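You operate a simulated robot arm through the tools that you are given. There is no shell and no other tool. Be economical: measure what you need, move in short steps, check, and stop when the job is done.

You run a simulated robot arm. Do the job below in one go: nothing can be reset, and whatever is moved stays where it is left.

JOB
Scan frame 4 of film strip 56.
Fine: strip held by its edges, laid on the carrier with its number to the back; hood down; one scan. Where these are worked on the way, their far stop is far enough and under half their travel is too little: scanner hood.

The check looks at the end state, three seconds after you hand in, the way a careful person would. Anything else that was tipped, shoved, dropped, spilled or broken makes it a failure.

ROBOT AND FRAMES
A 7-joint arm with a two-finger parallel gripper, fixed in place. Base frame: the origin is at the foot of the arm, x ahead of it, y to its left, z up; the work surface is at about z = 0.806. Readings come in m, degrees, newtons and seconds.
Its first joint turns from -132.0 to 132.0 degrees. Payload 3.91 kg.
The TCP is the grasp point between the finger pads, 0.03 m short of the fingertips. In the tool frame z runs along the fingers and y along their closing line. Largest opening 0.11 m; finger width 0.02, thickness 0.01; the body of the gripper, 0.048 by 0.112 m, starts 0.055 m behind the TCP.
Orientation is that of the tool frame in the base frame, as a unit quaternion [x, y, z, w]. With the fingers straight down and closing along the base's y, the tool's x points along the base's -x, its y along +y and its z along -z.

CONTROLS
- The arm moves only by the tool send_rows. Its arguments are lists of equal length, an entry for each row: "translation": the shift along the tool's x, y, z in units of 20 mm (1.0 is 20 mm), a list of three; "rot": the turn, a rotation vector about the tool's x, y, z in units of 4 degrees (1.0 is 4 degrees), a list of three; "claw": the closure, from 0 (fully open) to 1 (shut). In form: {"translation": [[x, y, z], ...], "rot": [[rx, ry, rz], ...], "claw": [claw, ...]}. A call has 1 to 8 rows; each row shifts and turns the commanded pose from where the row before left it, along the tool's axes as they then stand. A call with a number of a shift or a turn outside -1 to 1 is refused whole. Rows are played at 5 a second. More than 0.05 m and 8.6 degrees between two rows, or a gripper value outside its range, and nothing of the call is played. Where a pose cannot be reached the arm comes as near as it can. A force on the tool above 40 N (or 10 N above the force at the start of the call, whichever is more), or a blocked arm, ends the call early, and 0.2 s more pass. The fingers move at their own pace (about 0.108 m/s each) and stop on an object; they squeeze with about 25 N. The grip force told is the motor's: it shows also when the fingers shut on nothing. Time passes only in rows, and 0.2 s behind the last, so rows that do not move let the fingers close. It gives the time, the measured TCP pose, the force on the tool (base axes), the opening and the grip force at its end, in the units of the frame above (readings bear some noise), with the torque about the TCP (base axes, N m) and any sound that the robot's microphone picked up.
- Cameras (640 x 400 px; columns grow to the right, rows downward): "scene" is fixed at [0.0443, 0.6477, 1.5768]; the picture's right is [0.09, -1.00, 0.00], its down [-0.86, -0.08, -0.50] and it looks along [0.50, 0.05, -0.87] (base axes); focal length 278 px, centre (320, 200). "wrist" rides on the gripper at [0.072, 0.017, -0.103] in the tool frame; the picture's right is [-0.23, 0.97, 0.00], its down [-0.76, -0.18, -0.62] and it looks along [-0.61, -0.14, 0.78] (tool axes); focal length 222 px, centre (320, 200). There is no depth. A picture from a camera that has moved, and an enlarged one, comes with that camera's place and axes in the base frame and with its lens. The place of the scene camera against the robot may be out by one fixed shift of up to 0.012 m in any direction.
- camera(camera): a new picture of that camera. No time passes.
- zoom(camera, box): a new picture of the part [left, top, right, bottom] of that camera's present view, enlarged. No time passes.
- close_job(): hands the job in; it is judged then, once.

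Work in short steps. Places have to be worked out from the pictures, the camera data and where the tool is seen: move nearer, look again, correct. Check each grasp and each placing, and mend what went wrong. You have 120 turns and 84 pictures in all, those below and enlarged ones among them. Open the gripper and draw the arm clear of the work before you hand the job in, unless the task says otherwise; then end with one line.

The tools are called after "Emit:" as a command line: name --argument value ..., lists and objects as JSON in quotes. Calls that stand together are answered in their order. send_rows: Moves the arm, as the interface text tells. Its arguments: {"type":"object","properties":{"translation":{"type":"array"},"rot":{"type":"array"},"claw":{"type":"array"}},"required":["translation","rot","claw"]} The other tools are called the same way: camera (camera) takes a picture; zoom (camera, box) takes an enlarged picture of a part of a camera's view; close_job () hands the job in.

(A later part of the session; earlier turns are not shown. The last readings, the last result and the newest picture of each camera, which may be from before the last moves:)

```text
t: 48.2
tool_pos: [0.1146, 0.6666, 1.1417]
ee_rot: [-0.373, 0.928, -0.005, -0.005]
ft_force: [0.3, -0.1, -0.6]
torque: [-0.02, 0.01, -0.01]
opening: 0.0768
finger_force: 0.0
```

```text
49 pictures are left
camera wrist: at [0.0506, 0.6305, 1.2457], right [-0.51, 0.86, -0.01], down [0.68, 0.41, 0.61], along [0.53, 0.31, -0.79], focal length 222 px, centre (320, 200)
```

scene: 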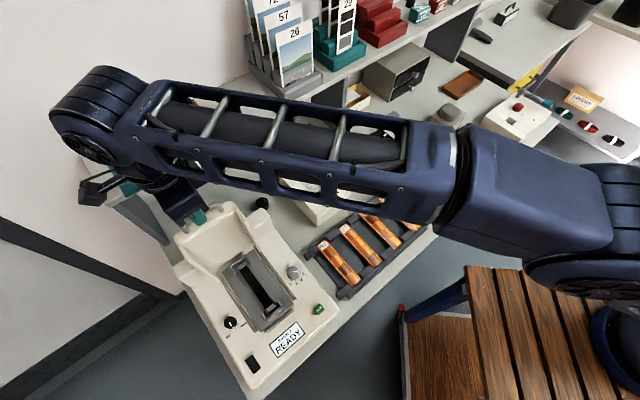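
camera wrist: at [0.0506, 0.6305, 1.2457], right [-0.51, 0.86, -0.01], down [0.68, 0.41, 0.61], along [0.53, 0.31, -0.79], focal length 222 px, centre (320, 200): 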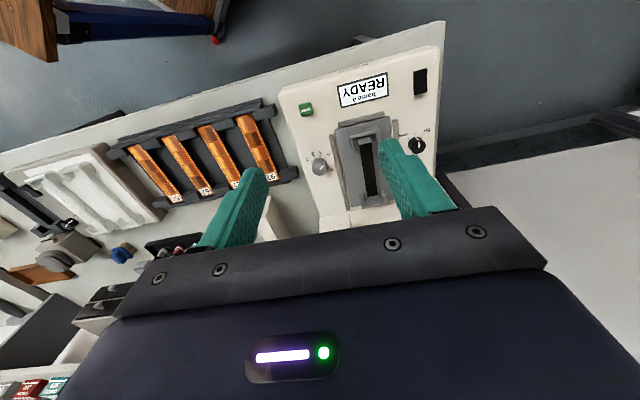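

Next I correct the ~0.8° tilt and travel along the bench to the rack with strip 56.

Emit:
send_rows --translation '[[0, -0.975, 0], [0, -0.975, 0], [0, -0.975, 0], [0, -0.975, 0], [-0.1, -0.975, 0], [-0.1, -0.975, 0], [-0.1, -0.975, 0], [-0.1, -0.975, 0]]' --rot '[[-0.08, -0.19, 0], [0, 0, 0], [0, 0, 0], [0, 0, 0], [0, 0, 0], [0, 0, 0], [0, 0, 0], [0, 0, 0]]' --claw '[0.3, 0.3, 0.3, 0.3, 0.3, 0.3, 0.3, 0.3]'

Emit:
send_rows --translation '[[-0.1, -0.975, 0], [-0.1, -0.975, 0], [-0.1, -0.975, 0.2], [-0.1, -0.975, 0.4], [-0.1, -0.975, 0.4], [-0.1, -0.975, 0.4], [-0.1, -0.975, 0.4], [-0.1, -0.975, 0.4]]' --rot '[[0, 0, 0], [0, 0, 0], [0, 0, 0], [0, 0, 0], [0, 0, 0], [0, 0, 0], [0, 0, 0], [0, 0, 0]]' --claw '[0.3, 0.3, 0.3, 0.3, 0.3, 0.3, 0.3, 0.3]'

Emit:
send_rows --translation '[[-0.1, -0.975, 0.4], [-0.1, -0.975, 0.4], [-0.1, -0.975, 0.4], [-0.1, -0.975, 0.4]]' --rot '[[0, 0, 0], [0, 0, 0], [0, 0, 0], [0, 0, 0]]' --claw '[0.3, 0.3, 0.3, 0.3]'

Emit:
camera --camera "wrist"

Emit:
zoom --camera "scene" --box '[170, 180, 350, 400]'

```text
t: 50.0
tool_pos: [0.2274, 0.5585, 1.1422]
ee_rot: [-0.373, 0.928, 0.0, 0.0]
ft_force: [-0.6, 0.8, -0.7]
torque: [0.0, -0.01, 0.02]
opening: 0.0768
finger_force: 0.0
```

```text
t: 51.8
tool_pos: [0.3447, 0.4594, 1.0981]
ee_rot: [-0.373, 0.928, 0.001, 0.0]
ft_force: [-0.5, -0.2, -0.3]
torque: [-0.01, 0.0, 0.02]
opening: 0.0771
finger_force: 0.1
```

```text
t: 52.8
tool_pos: [0.4056, 0.4074, 1.0647]
ee_rot: [-0.372, 0.928, 0.0, 0.0]
ft_force: [0.1, -0.3, 0.0]
torque: [0.01, 0.0, 0.0]
opening: 0.0769
finger_force: 0.1
```

```text
48 pictures are left
camera wrist: at [0.3426, 0.3691, 1.1684], right [-0.51, 0.86, 0.0], down [0.67, 0.4, 0.62], along [0.54, 0.32, -0.78], focal length 222 px, centre (320, 200)
```

wrist: 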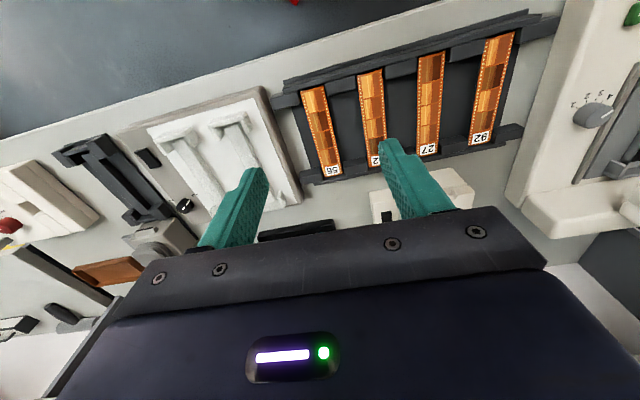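

```text
1.82 times, centred on (260, 290) of scene
camera zoom: at [0.0443, 0.6477, 1.5768], right [0.09, -1.0, 0.0], down [-0.86, -0.08, -0.5], along [0.5, 0.05, -0.87], focal length 505 px, centre (429, 36)
```

zoom: 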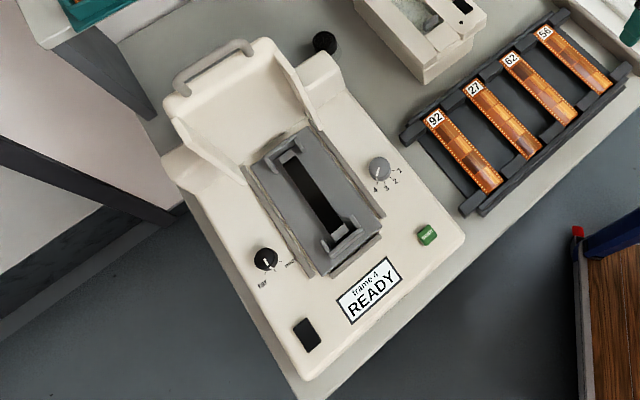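

The strip is in view between the fingers. I zoom on the strip and, in the scene view, on the carrier.

Emit:
zoom --camera "wrist" --box '[270, 70, 400, 200]'

Emit:
zoom --camera "scene" --box '[240, 220, 320, 290]'

Emit:
zoom --camera "scene" --box '[340, 180, 440, 250]'

```text
3.08 times, centred on (335, 135) of wrist
camera zoom: at [0.3426, 0.3691, 1.1684], right [-0.51, 0.86, 0.0], down [0.67, 0.4, 0.62], along [0.54, 0.32, -0.78], focal length 684 px, centre (274, 400)
```

zoom: 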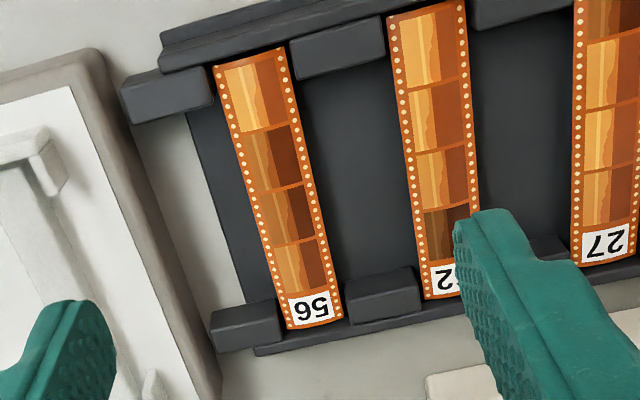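

```text
5.71 times, centred on (280, 255) of scene
camera zoom: at [0.0443, 0.6477, 1.5768], right [0.09, -1.0, 0.0], down [-0.86, -0.08, -0.5], along [0.5, 0.05, -0.87], focal length 1587 px, centre (549, -114)
```

zoom: 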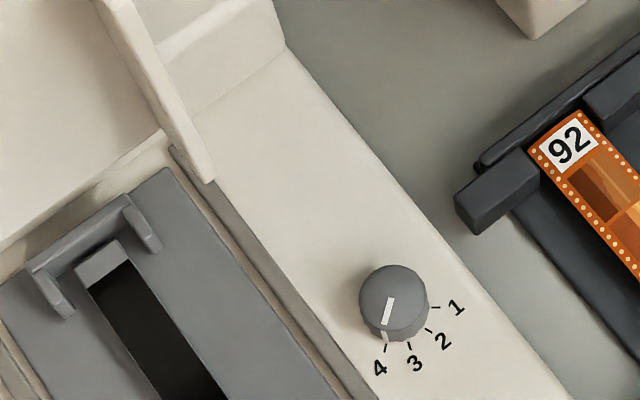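

```text
5.71 times, centred on (390, 215) of scene
camera zoom: at [0.0443, 0.6477, 1.5768], right [0.09, -1.0, 0.0], down [-0.86, -0.08, -0.5], along [0.5, 0.05, -0.87], focal length 1587 px, centre (-80, 114)
```

zoom: 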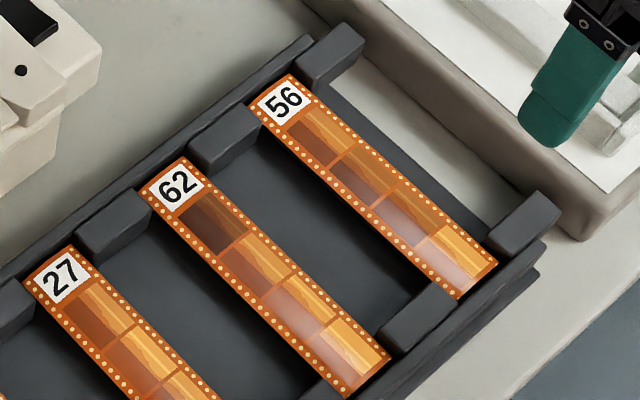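

Strip centre estimated at (0.463, 0.449), yaw ≈44°. I move over it and lower for a second sight line to fix its height.

Emit:
send_rows --translation '[[-0.5, -0.07, 0.8], [-0.5, -0.07, 0.8], [-0.5, -0.07, 0.8], [-0.5, -0.07, 0.8], [-0.5, -0.07, 0.8], [-0.5, -0.07, 0.8], [-0.5, -0.07, 0.8]]' --rot '[[0, 0, -0.1], [0, 0, 0], [0, 0, 0], [0, 0, 0], [0, 0, 0], [0, 0, 0], [0, 0, 0]]' --claw '[0.4, 0.4, 0.4, 0.4, 0.4, 0.4, 0.4]'

Emit:
zoom --camera "wrist" --box '[220, 20, 420, 220]'

```text
t: 54.4
tool_pos: [0.4617, 0.4484, 0.9545]
ee_rot: [-0.375, 0.927, 0.0, 0.0]
ft_force: [0.3, 0.6, -0.1]
torque: [0.03, 0.01, -0.02]
opening: 0.0659
finger_force: 0.0
```

```text
2.00 times, centred on (320, 120) of wrist
camera zoom: at [0.3999, 0.4109, 1.0573], right [-0.52, 0.86, 0.0], down [0.67, 0.4, 0.62], along [0.53, 0.32, -0.78], focal length 444 px, centre (320, 360)
```

zoom: 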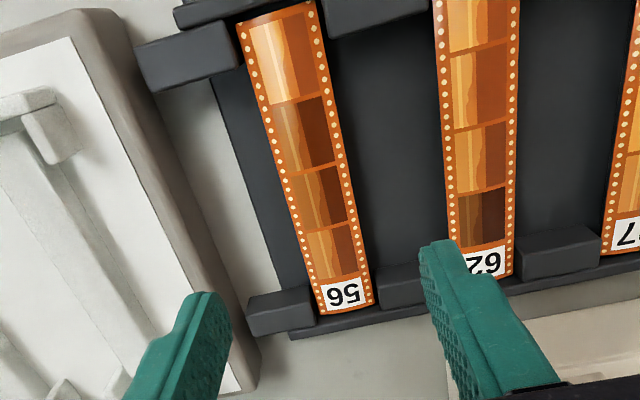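

Strip: centre (0.464, 0.4487), height ≈0.8265, width ≈34 mm, yaw 44.3°. I descend so the fingertips sit ~3 mm below the strip plane, with a 50 mm opening.

Emit:
send_rows --translation '[[-0.09, -0.07, 0.8], [0, 0, 0.9], [0, 0, 0.9], [0, 0, 0.8], [0, 0, 0.6], [0, 0, 0.4], [0, 0, 0.3]]' --rot '[[0, 0, -0.06], [0, 0, 0], [0, 0, 0], [0, 0, 0], [0, 0, 0], [0, 0, 0], [0, 0, 0]]' --claw '[0.55, 0.55, 0.55, 0.55, 0.55, 0.55, 0.55]'

Emit:
camera --camera "wrist"

```text
t: 56.0
tool_pos: [0.4641, 0.4492, 0.8589]
ee_rot: [-0.378, 0.926, -0.001, 0.0]
ft_force: [-0.9, 0.3, -0.5]
torque: [0.0, 0.0, 0.02]
opening: 0.0496
finger_force: 0.1
```

```text
42 pictures are left
camera wrist: at [0.4022, 0.4107, 0.9625], right [-0.52, 0.86, 0.0], down [0.67, 0.41, 0.62], along [0.53, 0.32, -0.78], focal length 222 px, centre (320, 200)
```

wrist: 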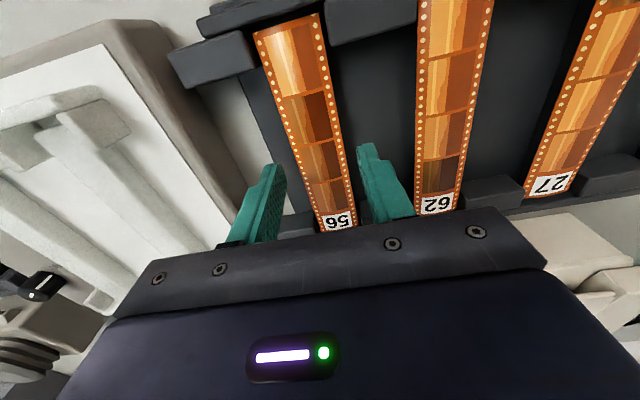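

Emit:
send_rows --translation '[[0, 0, 0.27], [0, 0, 0]]' --rot '[[0, 0, 0], [0, 0, 0]]' --claw '[0.62, 0.62]'

Emit:
zoom --camera "wrist" --box '[220, 110, 420, 235]'

```text
t: 56.6
tool_pos: [0.4655, 0.4482, 0.8539]
ee_rot: [-0.378, 0.926, 0.0, 0.0]
ft_force: [0.7, -0.8, -1.0]
torque: [0.0, 0.0, 0.02]
opening: 0.0417
finger_force: 0.1
```

```text
3.20 times, centred on (320, 172) of wrist
camera zoom: at [0.4022, 0.4106, 0.9574], right [-0.52, 0.86, 0.0], down [0.67, 0.41, 0.62], along [0.53, 0.32, -0.78], focal length 711 px, centre (320, 288)
```

zoom: 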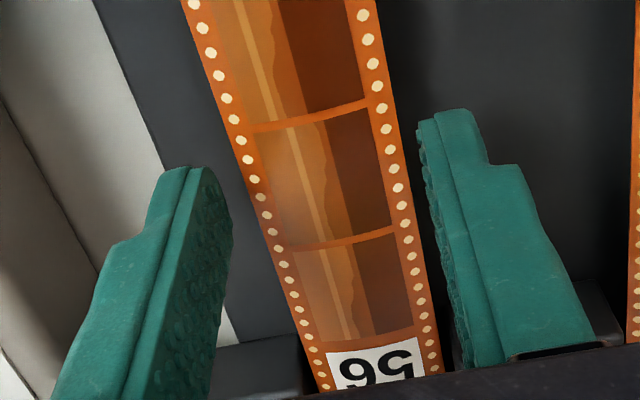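

Strip is centred between the fingers. I lower 1.5 mm more and close gently on its edges.

Emit:
send_rows --translation '[[0, 0, 0.08], [0, 0, 0], [0, 0, 0], [0, 0, 0]]' --rot '[[0, 0, 0], [0, 0, 0], [0, 0, 0], [0, 0, 0]]' --claw '[0.62, 0.68, 0.72, 0.72]'

Emit:
zoom --camera "wrist" --box '[220, 110, 420, 235]'

```text
t: 57.6
tool_pos: [0.4658, 0.4491, 0.8513]
ee_rot: [-0.379, 0.926, 0.0, 0.0]
ft_force: [0.7, 0.3, 0.1]
torque: [0.02, 0.02, -0.01]
opening: 0.0324
finger_force: 24.9
```

```text
3.20 times, centred on (320, 172) of wrist
camera zoom: at [0.4022, 0.4106, 0.9559], right [-0.52, 0.85, 0.0], down [0.67, 0.41, 0.62], along [0.53, 0.32, -0.78], focal length 711 px, centre (320, 288)
```

zoom: 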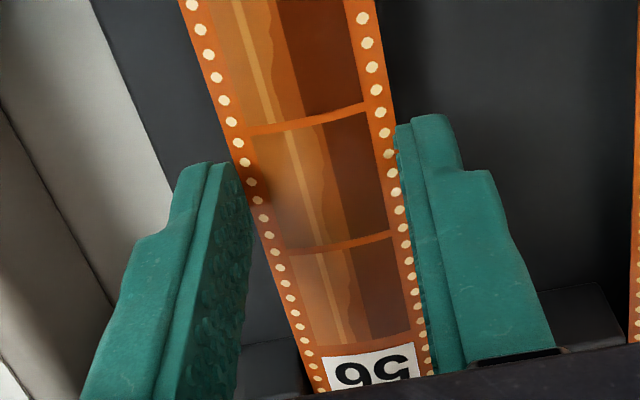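

Contact at 32.4 mm with 25 N. I lift slowly and check.

Emit:
send_rows --translation '[[0, 0, -0.3], [0, 0, -0.5], [0, 0, -0.7], [0, 0, -0.8], [0, 0, -0.8]]' --rot '[[0, 0, 0], [0, 0, 0], [0, 0, 0], [0, 0, 0], [0, 0, 0]]' --claw '[0.74, 0.74, 0.74, 0.74, 0.74]'

Emit:
camera --camera "wrist"

```text
t: 58.8
tool_pos: [0.4646, 0.4493, 0.9159]
ee_rot: [-0.378, 0.926, 0.0, 0.0]
ft_force: [0.1, -0.9, 0.2]
torque: [0.02, 0.02, 0.0]
opening: 0.0323
finger_force: 25.6
```

```text
39 pictures are left
camera wrist: at [0.4026, 0.4109, 1.0183], right [-0.52, 0.86, 0.0], down [0.67, 0.41, 0.62], along [0.53, 0.32, -0.78], focal length 222 px, centre (320, 200)
```

wrist: 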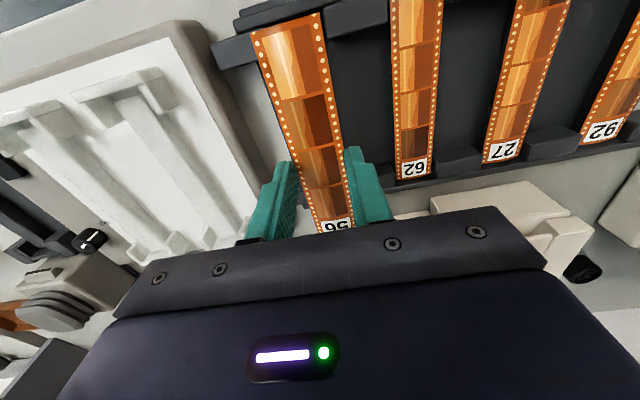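

Strip 56 is held level by its edges. Now I measure the carrier with a scene zoom (scene offset already calibrated against the wrist data).

Emit:
zoom --camera "scene" --box '[222, 238, 302, 288]'

Emit:
zoom --camera "scene" --box '[232, 282, 312, 332]'

```text
8.00 times, centred on (262, 263) of scene
camera zoom: at [0.0443, 0.6477, 1.5768], right [0.09, -1.0, 0.0], down [-0.86, -0.08, -0.5], along [0.5, 0.05, -0.87], focal length 2221 px, centre (784, -304)
```

zoom: 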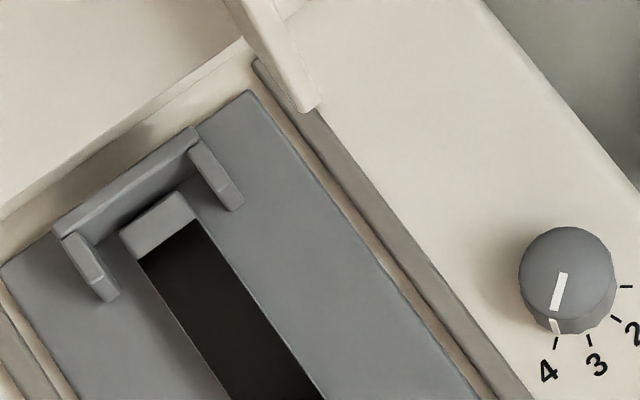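

```text
8.00 times, centred on (272, 307) of scene
camera zoom: at [0.0443, 0.6477, 1.5768], right [0.09, -1.0, 0.0], down [-0.86, -0.08, -0.5], along [0.5, 0.05, -0.87], focal length 2221 px, centre (704, -656)
```

zoom: 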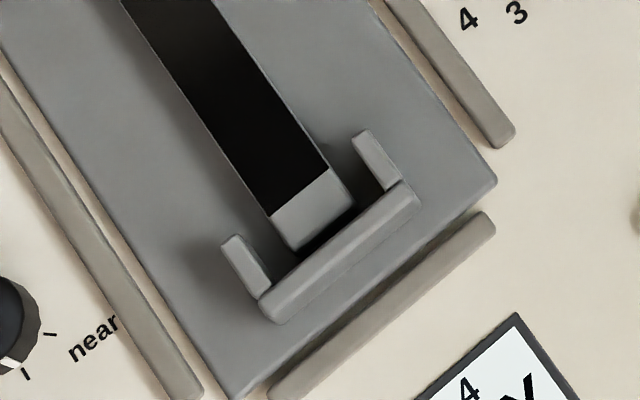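

The upright hood will be close behind the tool at the carrier's centre, so I should hold the strip ~30 mm further forward. I set the strip back in its slot and regrip there.

Emit:
send_rows --translation '[[0, 0, 0.8], [0, 0, 0.8], [0, 0, 0.8], [0, 0, 0.5], [0, 0, 0.2], [0, 0, 0]]' --rot '[[0, 0, 0], [0, 0, 0], [0, 0, 0], [0, 0, 0], [0, 0, 0], [0, 0, 0]]' --claw '[0.74, 0.74, 0.74, 0.74, 0.74, 0.74]'

Emit:
zoom --camera "wrist" --box '[200, 0, 440, 240]'

```text
t: 60.2
tool_pos: [0.4648, 0.4495, 0.8528]
ee_rot: [-0.378, 0.926, 0.0, 0.0]
ft_force: [-0.2, -0.3, 0.6]
torque: [0.0, -0.01, 0.01]
opening: 0.0323
finger_force: 25.1
```

```text
1.67 times, centred on (320, 120) of wrist
camera zoom: at [0.4025, 0.411, 0.9562], right [-0.52, 0.86, 0.0], down [0.67, 0.41, 0.62], along [0.53, 0.32, -0.78], focal length 370 px, centre (320, 333)
```

zoom: 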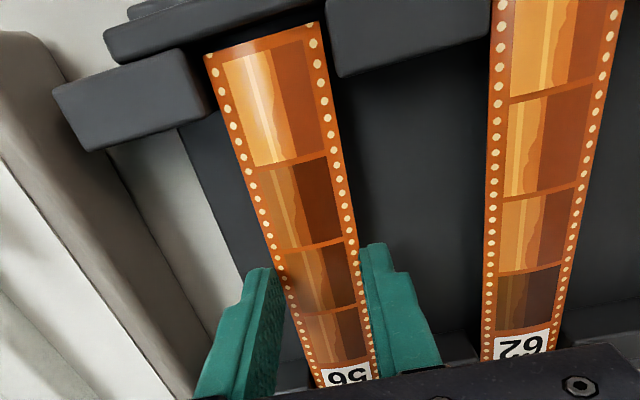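

Strip is back in its slot. I open, slide 30 mm forward along the strip, and close again.

Emit:
send_rows --translation '[[0, 0, 0], [0, 0, 0], [0.5, 0, 0], [0.5, 0, 0], [0.5, 0, 0], [0, 0, 0]]' --rot '[[0, 0, 0], [0, 0, 0], [0, 0, 0], [0, 0, 0], [0, 0, 0], [0, 0, 0]]' --claw '[0.56, 0.56, 0.56, 0.56, 0.56, 0.6]'

Emit:
zoom --camera "wrist" --box '[200, 0, 440, 240]'

```text
t: 61.6
tool_pos: [0.444, 0.4279, 0.8534]
ee_rot: [-0.377, 0.926, 0.0, 0.0]
ft_force: [0.6, 0.1, -0.5]
torque: [0.0, -0.01, 0.03]
opening: 0.0441
finger_force: 0.1
```

```text
1.67 times, centred on (320, 120) of wrist
camera zoom: at [0.3807, 0.3898, 0.9561], right [-0.52, 0.85, 0.0], down [0.67, 0.41, 0.62], along [0.53, 0.32, -0.78], focal length 370 px, centre (320, 333)
```

zoom: 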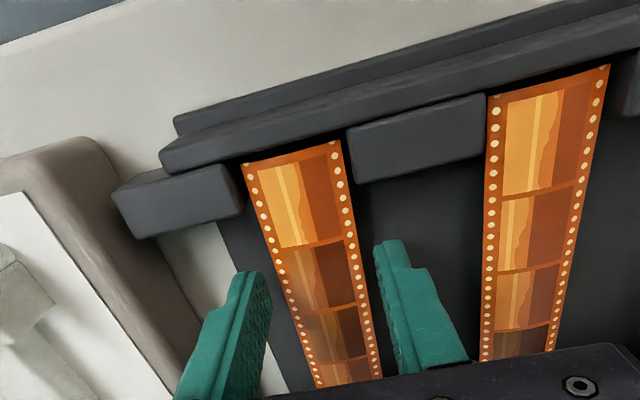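

Emit:
send_rows --translation '[[0, 0, 0.07], [0, 0, 0], [0, 0, 0], [0, 0, 0]]' --rot '[[0, 0, 0], [0, 0, 0], [0, 0, 0], [0, 0, 0]]' --claw '[0.62, 0.68, 0.74, 0.74]'

Emit:
send_rows --translation '[[0, 0, -0.3], [0, 0, -0.5], [0, 0, -0.7], [0, 0, -0.9], [0, 0, -0.9], [0, 0, -0.9], [0, 0, -0.9], [0, 0, -0.9]]' --rot '[[0, 0, 0], [0, 0, 0], [0, 0, 0], [0, 0, 0], [0, 0, 0], [0, 0, 0], [0, 0, 0], [0, 0, 0]]' --claw '[0.74, 0.74, 0.74, 0.74, 0.74, 0.74, 0.74, 0.74]'

Emit:
zoom --camera "wrist" --box '[200, 0, 440, 240]'

```text
t: 62.6
tool_pos: [0.4448, 0.4282, 0.8517]
ee_rot: [-0.378, 0.926, 0.0, 0.0]
ft_force: [0.0, -0.1, 0.9]
torque: [0.06, -0.01, 0.01]
opening: 0.0323
finger_force: 25.0
```

```text
t: 64.4
tool_pos: [0.4452, 0.4282, 0.9712]
ee_rot: [-0.378, 0.926, 0.0, 0.0]
ft_force: [-0.2, -0.1, -0.5]
torque: [-0.01, -0.01, 0.01]
opening: 0.0325
finger_force: 24.7
```

```text
1.67 times, centred on (320, 120) of wrist
camera zoom: at [0.3808, 0.3897, 1.0743], right [-0.52, 0.86, 0.0], down [0.67, 0.41, 0.62], along [0.53, 0.32, -0.78], focal length 370 px, centre (320, 333)
```

zoom: 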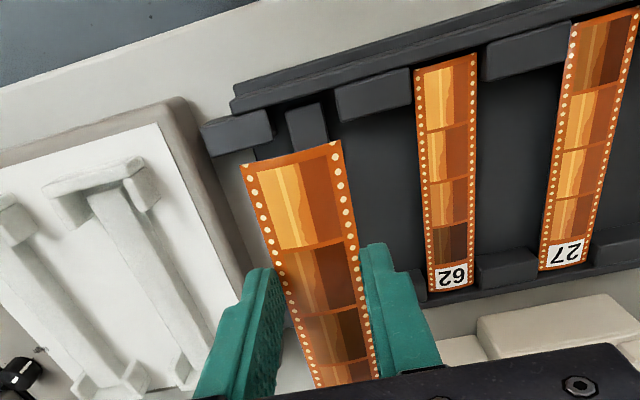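

The strip is held level, front end 46 mm ahead of the TCP. I carry it along the bench toward the scanner, stopping short to look at the carrier.

Emit:
send_rows --translation '[[0, 0.9, -0.2], [0, 0.9, -0.2], [0, 0.9, -0.2], [0, 0.9, -0.2], [0, 0.9, -0.2], [0, 0.9, -0.2], [0, 0.9, -0.2], [0, 0.9, -0.2]]' --rot '[[0, 0, 0], [0, 0, 0], [0, 0, 0], [0, 0, 0], [0, 0, 0], [0, 0, 0], [0, 0, 0], [0, 0, 0]]' --claw '[0.74, 0.74, 0.74, 0.74, 0.74, 0.74, 0.74, 0.74]'

Emit:
send_rows --translation '[[0, 0.9, 0], [0, 0.9, 0], [0, 0.9, 0], [0, 0.9, 0], [0, 0.9, 0], [0, 0.9, 0], [0, 0.9, 0], [0, 0.9, 0]]' --rot '[[0, 0, 0], [0, 0, 0], [0, 0, 0], [0, 0, 0], [0, 0, 0], [0, 0, 0], [0, 0, 0], [0, 0, 0]]' --claw '[0.74, 0.74, 0.74, 0.74, 0.74, 0.74, 0.74, 0.74]'

Emit:
camera --camera "wrist"

```text
t: 66.2
tool_pos: [0.3429, 0.5305, 1.004]
ee_rot: [-0.377, 0.926, 0.0, 0.001]
ft_force: [0.2, -0.9, -0.5]
torque: [0.02, -0.01, 0.0]
opening: 0.0325
finger_force: 25.2
```

```text
t: 68.0
tool_pos: [0.2415, 0.6335, 1.003]
ee_rot: [-0.377, 0.926, 0.0, 0.0]
ft_force: [0.6, -0.3, -0.2]
torque: [0.0, 0.0, 0.02]
opening: 0.0324
finger_force: 25.0
```

```text
33 pictures are left
camera wrist: at [0.1789, 0.5955, 1.1071], right [-0.52, 0.86, 0.0], down [0.67, 0.41, 0.62], along [0.53, 0.32, -0.78], focal length 222 px, centre (320, 200)
```

wrist: 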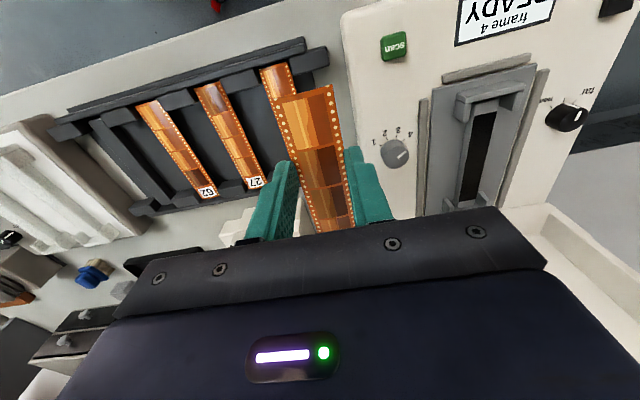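

Emit:
zoom --camera "wrist" --box '[410, 50, 560, 210]'

```text
2.50 times, centred on (485, 130) of wrist
camera zoom: at [0.1789, 0.5955, 1.1071], right [-0.52, 0.86, 0.0], down [0.67, 0.41, 0.62], along [0.53, 0.32, -0.78], focal length 555 px, centre (-92, 375)
```

zoom: 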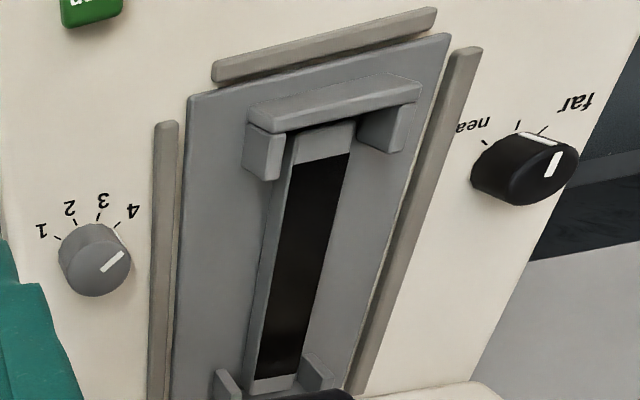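

The carrier solves well: slot centre (0.196, 0.826), seat plane z≈0.869, yaw ≈44.8°, about 5 mm play at each end. I move sideways first, staying in front, then look.

Emit:
send_rows --translation '[[0, 0.96, 0], [0, 0.96, 0], [0, 0.96, 0], [0, 0.96, 0], [0, 0.96, 0], [0, 0.96, 0], [0, 0.96, 0], [0, 0.96, 0]]' --rot '[[0, 0, -0.125], [0, 0, 0], [0, 0, 0], [0, 0, 0], [0, 0, 0], [0, 0, 0], [0, 0, 0], [0, 0, 0]]' --claw '[0.74, 0.74, 0.74, 0.74, 0.74, 0.74, 0.74, 0.74]'

Emit:
send_rows --translation '[[0, 0.7, 0], [-0.7, 0, 0], [-0.7, 0, 0], [-0.7, 0, 0], [-0.7, 0, 0], [0, 0, 0]]' --rot '[[0, 0, 0], [0, 0, 0], [0, 0, 0], [0, 0, 0], [0, 0, 0], [0, 0, 0]]' --claw '[0.74, 0.74, 0.74, 0.74, 0.74, 0.74]'

Emit:
camera --camera "wrist"

Emit:
zoom --camera "scene" --box '[190, 190, 340, 340]'

```text
t: 69.8
tool_pos: [0.1327, 0.7439, 1.0026]
ee_rot: [-0.381, 0.925, 0.0, 0.0]
ft_force: [0.5, 0.3, 0.4]
torque: [0.0, 0.1, -0.02]
opening: 0.0324
finger_force: 25.2
```

```text
t: 71.2
tool_pos: [0.1641, 0.7921, 1.0032]
ee_rot: [-0.382, 0.924, 0.001, 0.0]
ft_force: [-0.2, 1.0, 0.6]
torque: [-0.01, 0.02, 0.01]
opening: 0.0326
finger_force: 25.1
```

```text
31 pictures are left
camera wrist: at [0.1012, 0.7538, 1.1062], right [-0.53, 0.85, 0.0], down [0.67, 0.41, 0.62], along [0.53, 0.33, -0.78], focal length 222 px, centre (320, 200)
```

wrist: 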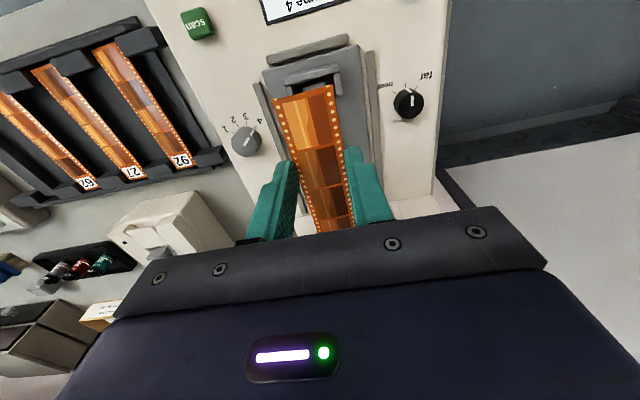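

```text
2.67 times, centred on (265, 265) of scene
camera zoom: at [0.0443, 0.6477, 1.5768], right [0.09, -1.0, 0.0], down [-0.86, -0.08, -0.5], along [0.5, 0.05, -0.87], focal length 740 px, centre (467, 27)
```

zoom: 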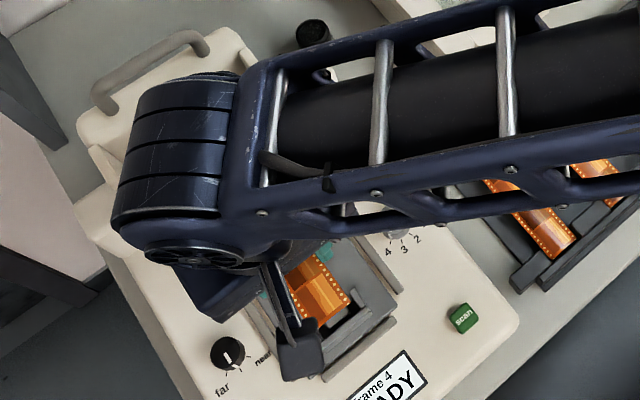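

Clear so far. I shift the last 17 mm back and descend to TCP z≈0.925 (strip ≈0.90, above the brackets), then check alignment.

Emit:
send_rows --translation '[[-0.45, 0.055, 0.4], [-0.4, 0, 0.7], [0, 0, 0.7], [0, 0, 0.7], [0, 0, 0.7], [0, 0, 0.6]]' --rot '[[0, 0, 0], [0, 0, 0], [0, 0, 0], [0, 0, 0], [0, 0, 0], [0, 0, 0]]' --claw '[0.74, 0.74, 0.74, 0.74, 0.74, 0.74]'

Emit:
zoom --camera "wrist" --box '[210, 30, 430, 230]'

Emit:
zoom --camera "scene" --box '[190, 190, 340, 340]'

```text
t: 72.6
tool_pos: [0.1754, 0.8057, 0.9264]
ee_rot: [-0.382, 0.924, 0.0, 0.001]
ft_force: [0.5, 0.0, 0.5]
torque: [0.02, 0.03, 0.01]
opening: 0.0324
finger_force: 25.0
```

```text
2.00 times, centred on (320, 130) of wrist
camera zoom: at [0.113, 0.7666, 1.0299], right [-0.53, 0.85, 0.0], down [0.67, 0.41, 0.62], along [0.53, 0.33, -0.78], focal length 444 px, centre (320, 340)
```

zoom: 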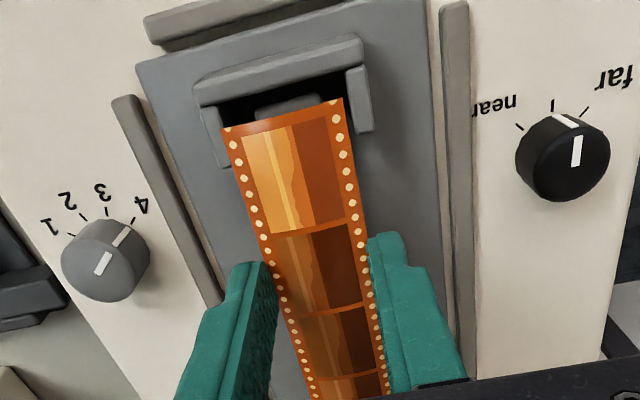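

```text
2.67 times, centred on (265, 265) of scene
camera zoom: at [0.0443, 0.6477, 1.5768], right [0.09, -1.0, 0.0], down [-0.86, -0.08, -0.5], along [0.5, 0.05, -0.87], focal length 740 px, centre (467, 27)
```

zoom: 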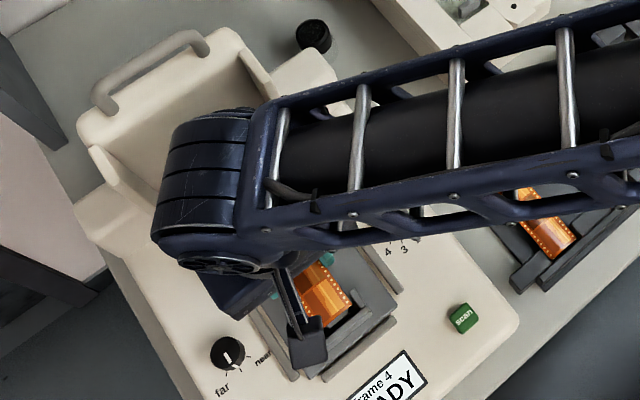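

Projected forward, the strip's front edge will land centred on the seat within the bracket. I descend slowly with small rows to just above contact.

Emit:
send_rows --translation '[[0, 0, 0.5], [0, 0, 0.4], [0, 0, 0.3], [0, 0, 0.2], [0, 0, 0]]' --rot '[[0, 0, 0], [0, 0, 0], [0, 0, 0], [0, 0, 0], [0, 0, 0]]' --claw '[0.74, 0.74, 0.74, 0.74, 0.74]'

Emit:
zoom --camera "wrist" --box '[240, 50, 400, 210]'

```text
t: 73.8
tool_pos: [0.1747, 0.8055, 0.9002]
ee_rot: [-0.383, 0.924, 0.001, -0.001]
ft_force: [0.7, 0.5, 8.8]
torque: [-0.31, 0.31, -0.02]
opening: 0.0327
finger_force: 24.8
```

```text
2.50 times, centred on (320, 130) of wrist
camera zoom: at [0.1129, 0.7664, 1.003], right [-0.53, 0.85, 0.0], down [0.67, 0.41, 0.62], along [0.53, 0.33, -0.78], focal length 555 px, centre (320, 375)
```

zoom: 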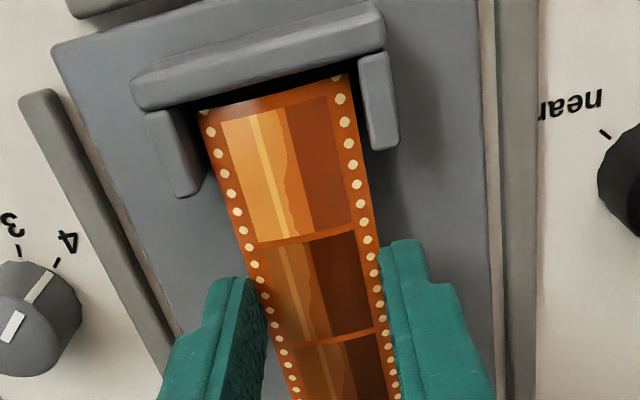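

There is a light upward contact (9 N) about 50 mm ahead, at the strip's front end. I look closely there before going on.

Emit:
zoom --camera "wrist" --box '[268, 58, 348, 108]'

Emit:
zoom --camera "scene" --box '[232, 272, 312, 322]'

```text
8.00 times, centred on (308, 83) of wrist
camera zoom: at [0.1129, 0.7664, 1.003], right [-0.53, 0.85, 0.0], down [0.67, 0.41, 0.62], along [0.53, 0.33, -0.78], focal length 1777 px, centre (416, 1136)
```

zoom: 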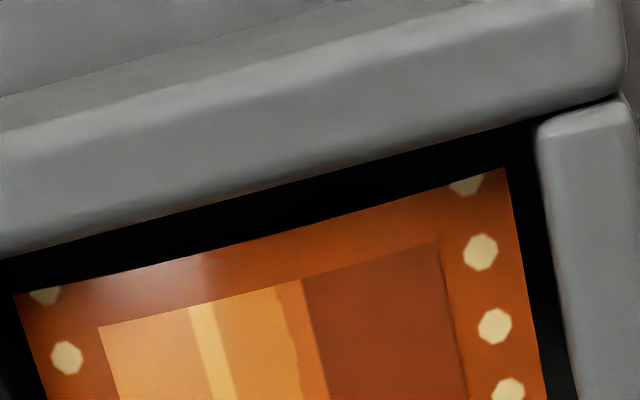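

```text
8.00 times, centred on (272, 297) of scene
camera zoom: at [0.0443, 0.6477, 1.5768], right [0.09, -1.0, 0.0], down [-0.86, -0.08, -0.5], along [0.5, 0.05, -0.87], focal length 2221 px, centre (704, -576)
```

zoom: 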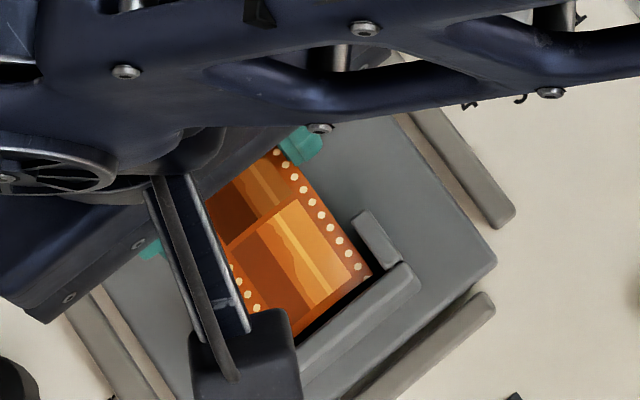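

The strip's front end sits inside the bracket with a few mm play on wall and legs, resting on the seat. I unload by ~0.6 mm and open gradually.

Emit:
send_rows --translation '[[0, 0, -0.03], [0, 0, 0], [0, 0, 0], [0, 0, 0], [0, 0, 0]]' --rot '[[0, 0, 0], [0, 0, 0], [0, 0, 0], [0, 0, 0], [0, 0, 0]]' --claw '[0.72, 0.7, 0.67, 0.64, 0.6]'

Emit:
zoom --camera "wrist" --box '[240, 50, 400, 210]'

```text
t: 75.0
tool_pos: [0.1754, 0.8055, 0.9]
ee_rot: [-0.382, 0.924, 0.0, 0.001]
ft_force: [-0.5, -0.7, -0.5]
torque: [-0.03, 0.01, 0.01]
opening: 0.044
finger_force: 0.1
```

```text
2.50 times, centred on (320, 130) of wrist
camera zoom: at [0.1129, 0.7664, 1.0031], right [-0.53, 0.85, 0.0], down [0.67, 0.41, 0.62], along [0.53, 0.33, -0.78], focal length 555 px, centre (320, 375)
```

zoom: 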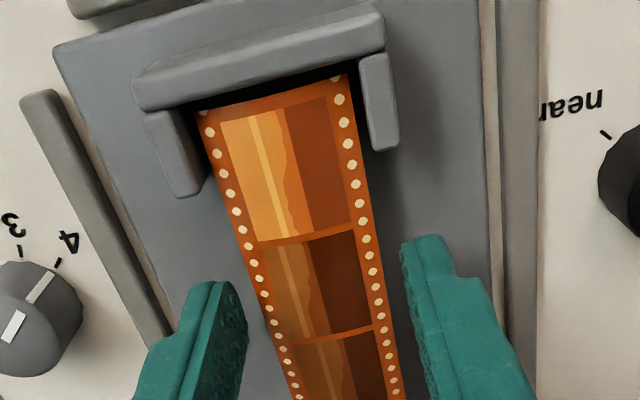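

Released and it lies flat. I rise straight up, then draw forward and look at the whole carrier.

Emit:
send_rows --translation '[[0, 0, -0.4], [0, 0, -0.8], [0, 0, -1], [0, 0, -1], [0.4, 0, -1], [0.8, 0, -1], [1, 0, -1], [1, 0, -1]]' --rot '[[0, 0, 0], [0, 0, 0], [0, 0, 0], [0, 0, 0], [0, 0, 0], [0, 0, 0], [0, 0, 0], [0, 0, 0]]' --claw '[0.6, 0.6, 0.6, 0.6, 0.6, 0.6, 0.6, 0.6]'

Emit:
send_rows --translation '[[1, 0, -0.5], [1, 0, -0.5], [1, 0, 0], [1, 0, 0]]' --rot '[[0, 0, 0], [0, 0, 0], [0, 0, 0], [0, 0, 0]]' --claw '[0.6, 0.6, 0.6, 0.6]'

Emit:
zoom --camera "wrist" --box '[240, 60, 440, 240]'

```text
t: 76.8
tool_pos: [0.1297, 0.76, 1.0437]
ee_rot: [-0.382, 0.924, -0.001, -0.001]
ft_force: [-0.2, 0.0, -0.6]
torque: [-0.02, 0.05, 0.04]
opening: 0.0439
finger_force: 0.0
```

```text
t: 77.8
tool_pos: [0.0727, 0.7049, 1.0645]
ee_rot: [-0.382, 0.924, 0.0, 0.0]
ft_force: [0.3, 0.5, -0.7]
torque: [-0.02, 0.01, -0.01]
opening: 0.044
finger_force: 0.1
```

```text
2.22 times, centred on (340, 150) of wrist
camera zoom: at [0.0104, 0.6649, 1.1672], right [-0.53, 0.85, 0.0], down [0.67, 0.41, 0.62], along [0.53, 0.33, -0.78], focal length 494 px, centre (276, 311)
```

zoom: 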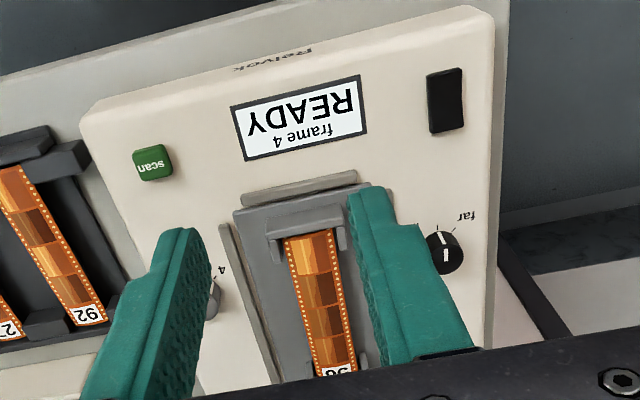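

Strip 56 lies in the carrier with its number to the back, display "frame 4 READY". Now I turn the tool to yaw −45° again and rise, to re-grip the hood bar and lower the hood.

Emit:
send_rows --translation '[[0, 0, -0.4], [0, 0, -0.4], [0, 0, -0.4], [0, 0, -0.4], [0, 0, -0.4], [0, 0, -0.4], [0, 0, -0.4], [0, 0, -0.4]]' --rot '[[0, 0, 1], [0, 0, 1], [0, 0, 1], [0, 0, 1], [0, 0, 1], [0, 0, 1], [0, 0, 1], [0, 0, 1]]' --claw '[0.7, 0.7, 0.7, 0.7, 0.7, 0.7, 0.7, 0.7]'

Emit:
send_rows --translation '[[0, 0, -0.4], [0, 0, -0.4], [0, 0, -0.4], [0, 0, -0.4], [0, 0, -0.4], [0, 0, -0.4], [0, 0, -0.4], [0, 0, -0.4]]' --rot '[[0, 0, 1], [0, 0, 1], [0, 0, 1], [0, 0, 1], [0, 0, 1], [0, 0, 1], [0, 0, 1], [0, 0, 1]]' --claw '[0.7, 0.7, 0.7, 0.7, 0.7, 0.7, 0.7, 0.7]'

Emit:
send_rows --translation '[[0, 0, -0.4], [0, 0, -0.4], [0, 0, 0], [0, 0, 0], [0, 0, 0], [0, 0, 0], [0, 0, 0]]' --rot '[[0, 0, 1], [0, 0, 1], [0, 0, 1], [0, 0, 1], [0, 0, 1], [0, 0, 1], [0, 0, 0.5]]' --claw '[0.7, 0.7, 0.7, 0.7, 0.7, 0.7, 0.7]'

```text
t: 79.6
tool_pos: [0.0733, 0.704, 1.1284]
ee_rot: [-0.111, 0.994, 0.0, 0.0]
ft_force: [1.6, -0.4, 0.3]
torque: [-0.02, 0.0, 0.01]
opening: 0.0332
finger_force: 0.0
```

```text
t: 81.4
tool_pos: [0.0731, 0.7032, 1.1925]
ee_rot: [0.167, 0.986, 0.0, 0.0]
ft_force: [-0.1, 0.0, 0.0]
torque: [-0.04, -0.01, -0.01]
opening: 0.033
finger_force: 0.1
```

```text
t: 83.0
tool_pos: [0.0736, 0.7036, 1.2079]
ee_rot: [0.384, 0.923, 0.0, 0.001]
ft_force: [-0.9, 0.3, 0.1]
torque: [0.0, 0.0, -0.01]
opening: 0.033
finger_force: 0.0
```

Now I travel back above the hood's bar at z≈1.208 and look.

Emit:
send_rows --translation '[[0.02, 0.9, 0], [0.02, 0.9, 0], [0.02, 0.9, 0], [0.02, 0.9, 0], [0.02, 0.9, 0], [0.02, 0.9, 0], [0.02, 0.9, 0], [0.02, 0.9, 0]]' --rot '[[0, 0, 0], [0, 0, 0], [0, 0, 0], [0, 0, 0], [0, 0, 0], [0, 0, 0], [0, 0, 0], [0, 0, 0]]' --claw '[0.7, 0.7, 0.7, 0.7, 0.7, 0.7, 0.7, 0.7]'

Emit:
send_rows --translation '[[0, 0.9, 0], [0, 0.9, 0], [0, 0.9, 0], [0, 0.9, 0], [0, 0.9, 0], [0, 0.9, 0], [0, 0.16, 0]]' --rot '[[0, 0, 0], [0, 0, 0], [0, 0, 0], [0, 0, 0], [0, 0, 0], [0, 0, 0], [0, 0, 0]]' --claw '[0.7, 0.7, 0.7, 0.7, 0.7, 0.7, 0.7]'

Emit:
zoom --camera "wrist" --box '[220, 40, 420, 240]'

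```text
t: 84.8
tool_pos: [0.1715, 0.8071, 1.2099]
ee_rot: [0.384, 0.923, -0.001, 0.0]
ft_force: [-1.0, -0.6, 0.1]
torque: [-0.05, -0.01, 0.04]
opening: 0.0328
finger_force: 0.0
```

```text
t: 86.4
tool_pos: [0.2524, 0.8869, 1.2063]
ee_rot: [0.384, 0.923, 0.0, -0.001]
ft_force: [0.5, -0.7, 0.3]
torque: [0.01, -0.02, 0.0]
opening: 0.0329
finger_force: 0.1
```

```text
2.00 times, centred on (320, 140) of wrist
camera zoom: at [0.2139, 0.95, 1.3109], right [0.85, 0.53, 0.0], down [0.41, -0.66, 0.62], along [0.33, -0.53, -0.78], focal length 444 px, centre (320, 320)
```

zoom: 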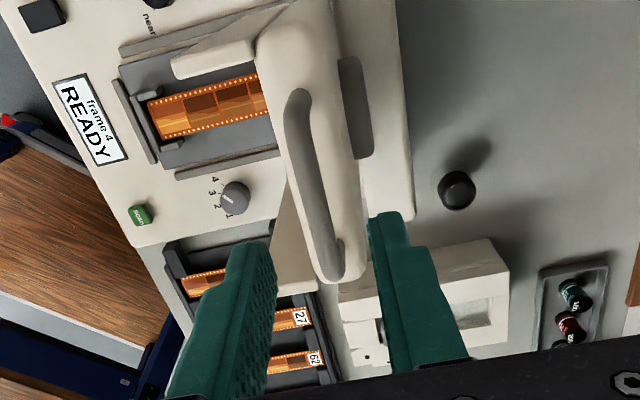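

The bar lies on the tool axis. I descend to the former grip height (TCP 1.158) and close.

Emit:
send_rows --translation '[[0, 0, 0.8], [0, 0, 0.8], [0, 0, 0.8], [0, 0, 0]]' --rot '[[0, 0, 0], [0, 0, 0], [0, 0, 0], [0, 0, 0]]' --claw '[0.7, 0.7, 0.7, 0.7]'

Emit:
send_rows --translation '[[0, 0, 0], [0, 0, 0]]' --rot '[[0, 0, 0], [0, 0, 0]]' --claw '[0.92, 0.92]'

```text
t: 87.4
tool_pos: [0.2526, 0.8872, 1.1597]
ee_rot: [0.383, 0.924, 0.0, -0.001]
ft_force: [-0.8, -0.5, -0.4]
torque: [0.01, -0.01, 0.04]
opening: 0.0329
finger_force: 0.0
```

```text
t: 88.0
tool_pos: [0.252, 0.8847, 1.1612]
ee_rot: [0.383, 0.924, 0.0, 0.0]
ft_force: [-3.6, -5.0, -1.0]
torque: [-0.17, 0.04, 0.11]
opening: 0.012
finger_force: 3.2
```

Emit:
send_rows --translation '[[0, 0, 0], [0, -0.478, 0.046], [0, -0.475, 0.067], [0, -0.472, 0.087], [0, -0.468, 0.108], [0, -0.463, 0.128]]' --rot '[[0, 0, 0], [0, 0, 0], [0, 0, 0], [0, 0, 0], [0, 0, 0], [0, 0, 0]]' --claw '[1, 1, 1, 1, 1, 1]'

```text
t: 89.4
tool_pos: [0.2197, 0.8526, 1.1507]
ee_rot: [0.385, 0.923, 0.001, 0.0]
ft_force: [1.8, -1.9, 3.0]
torque: [-0.27, -0.32, 0.4]
opening: 0.0097
finger_force: 44.7
```

The hood follows with tiny forces. I continue down the arc.

Emit:
send_rows --translation '[[0, -0.457, 0.148], [0, -0.45, 0.168], [0, -0.442, 0.188], [0, -0.433, 0.207], [0, -0.424, 0.226], [0, -0.413, 0.244], [0, -0.402, 0.263], [0, -0.39, 0.28]]' --rot '[[0, 0, 0], [0, 0, 0], [0, 0, 0], [0, 0, 0], [0, 0, 0], [0, 0, 0], [0, 0, 0], [0, 0, 0]]' --claw '[1, 1, 1, 1, 1, 1, 1, 1]'

```text
t: 91.2
tool_pos: [0.1706, 0.806, 1.1171]
ee_rot: [0.383, 0.924, 0.0, 0.001]
ft_force: [7.3, -2.4, -4.0]
torque: [-0.35, -0.53, 0.76]
opening: 0.0098
finger_force: 45.2
```

Emit:
send_rows --translation '[[0, -0.383, 0.289], [0, -0.37, 0.305], [0, -0.357, 0.321], [0, -0.342, 0.336], [0, -0.327, 0.351], [0, -0.312, 0.365], [0, -0.295, 0.378], [0, -0.279, 0.391]]' --rot '[[0, 0, 0], [0, 0, 0], [0, 0, 0], [0, 0, 0], [0, 0, 0], [0, 0, 0], [0, 0, 0], [0, 0, 0]]' --claw '[1, 1, 1, 1, 1, 1, 1, 1]'

```text
t: 93.0
tool_pos: [0.1329, 0.767, 1.0625]
ee_rot: [0.384, 0.923, 0.0, 0.0]
ft_force: [12.4, 4.7, -7.3]
torque: [-0.25, -0.78, 0.93]
opening: 0.0098
finger_force: 44.8
```

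Emit:
send_rows --translation '[[0, -0.19, 0.4], [0, -0.19, 0.411], [0, -0.21, 0.422], [0, -0.21, 0.431], [0, -0.191, 0.44], [0, -0.172, 0.448], [0, -0.152, 0.455]]' --rot '[[0, 0, 0], [0, 0, 0], [0, 0, 0], [0, 0, 0], [0, 0, 0], [0, 0, 0], [0, 0, 0]]' --claw '[1, 1, 1, 1, 1, 1, 1]'

```text
t: 94.6
tool_pos: [0.1143, 0.7491, 1.0024]
ee_rot: [0.385, 0.923, 0.001, 0.0]
ft_force: [7.3, 1.5, -1.8]
torque: [-0.2, -0.51, 0.94]
opening: 0.0098
finger_force: 44.7
```

Emit:
send_rows --translation '[[0, -0.11, 0.461], [0, -0.1, 0.467], [0, -0.085, 0.471], [0, -0.07, 0.475], [0, -0.05, 0.477], [0, -0.03, 0.479]]' --rot '[[0, 0, 0], [0, 0, 0], [0, 0, 0], [0, 0, 0], [0, 0, 0], [0, 0, 0]]' --claw '[1, 1, 1, 1, 1, 1]'

```text
t: 96.0
tool_pos: [0.1088, 0.7433, 0.946]
ee_rot: [0.384, 0.923, 0.0, 0.001]
ft_force: [15.4, 6.8, -0.8]
torque: [-0.22, -0.83, 0.93]
opening: 0.0096
finger_force: 44.8
```

Nearly down. I finish in small rows until the hood seats.

Emit:
send_rows --translation '[[0, 0.05, 0.3], [0, 0.03, 0.3], [0, 0, 0.25], [0, 0, 0.2], [0, 0, 0.15], [0, 0, 0.1]]' --rot '[[0, 0, 0], [0, 0, 0], [0, 0, 0], [0, 0, 0], [0, 0, 0], [0, 0, 0]]' --claw '[1, 1, 1, 1, 1, 1]'

Emit:
zoom --camera "wrist" --box '[230, 30, 550, 230]'

```text
t: 97.4
tool_pos: [0.1085, 0.7439, 0.9201]
ee_rot: [0.384, 0.923, 0.002, -0.001]
ft_force: [1.9, 14.5, 31.1]
torque: [0.22, 0.02, 0.96]
opening: 0.01
finger_force: 45.1
```

```text
2.00 times, centred on (390, 130) of wrist
camera zoom: at [0.0695, 0.8072, 1.0239], right [0.85, 0.53, 0.0], down [0.41, -0.67, 0.62], along [0.33, -0.53, -0.78], focal length 444 px, centre (180, 340)
```

zoom: 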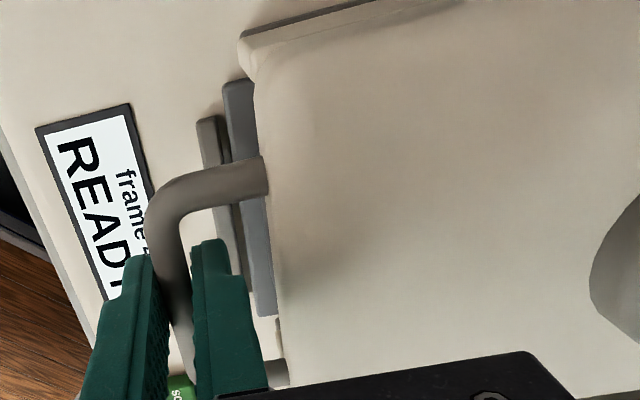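

The hood is seated (31 N up-force). I open modestly, keeping clear of the hood face, and rise.

Emit:
send_rows --translation '[[0, 0, 0], [0, 0, 0], [0, 0, -0.5], [0, 0, -1], [0, 0, -1], [0, 0, -1], [0, 0, -1]]' --rot '[[0, 0, 0], [0, 0, 0], [0, 0, 0], [0, 0, 0], [0, 0, 0], [0, 0, 0], [0, 0, 0]]' --claw '[0.8, 0.8, 0.8, 0.8, 0.8, 0.8, 0.8]'

Emit:
camera --camera "wrist"

```text
t: 99.0
tool_pos: [0.1095, 0.7436, 1.0097]
ee_rot: [0.384, 0.923, -0.001, -0.002]
ft_force: [0.2, 0.0, -0.1]
torque: [0.01, -0.01, -0.02]
opening: 0.0223
finger_force: 0.0
```

```text
20 pictures are left
camera wrist: at [0.07, 0.807, 1.1126], right [0.85, 0.53, 0.0], down [0.41, -0.66, 0.62], along [0.33, -0.53, -0.78], focal length 222 px, centre (320, 200)
```

wrist: 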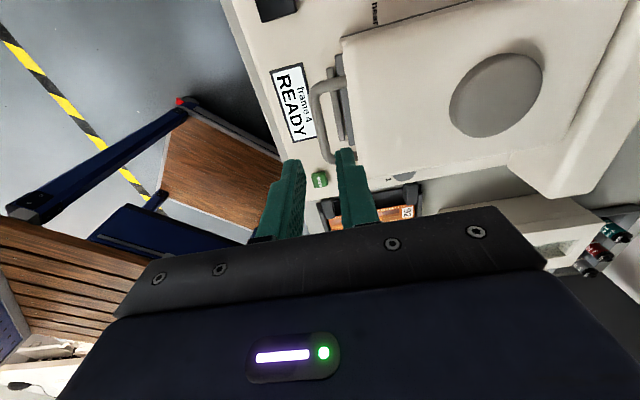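

Hood down, display "frame 4 READY". I zoom on the scan button to refine its position.

Emit:
zoom --camera "wrist" --box '[296, 165, 344, 195]'

Emit:
zoom --camera "scene" --box '[280, 280, 360, 330]'

```text
13.33 times, centred on (320, 180) of wrist
camera zoom: at [0.07, 0.807, 1.1126], right [0.85, 0.53, 0.0], down [0.41, -0.66, 0.62], along [0.33, -0.53, -0.78], focal length 2962 px, centre (320, 467)
```

zoom: 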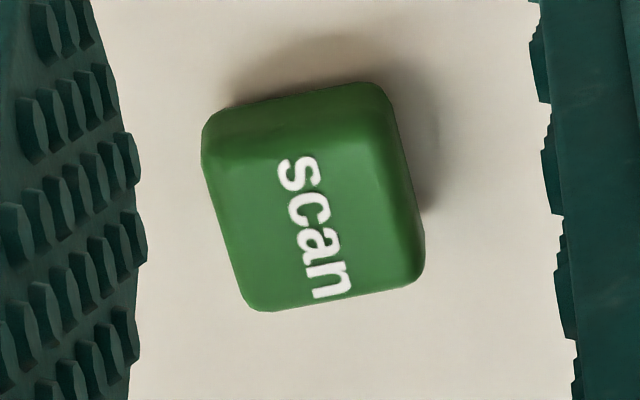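

```text
8.00 times, centred on (320, 305) of scene
camera zoom: at [0.0443, 0.6477, 1.5768], right [0.09, -1.0, 0.0], down [-0.86, -0.08, -0.5], along [0.5, 0.05, -0.87], focal length 2221 px, centre (320, -640)
```

zoom: 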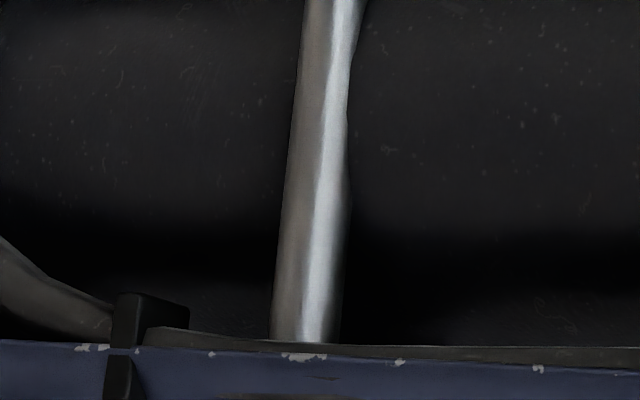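

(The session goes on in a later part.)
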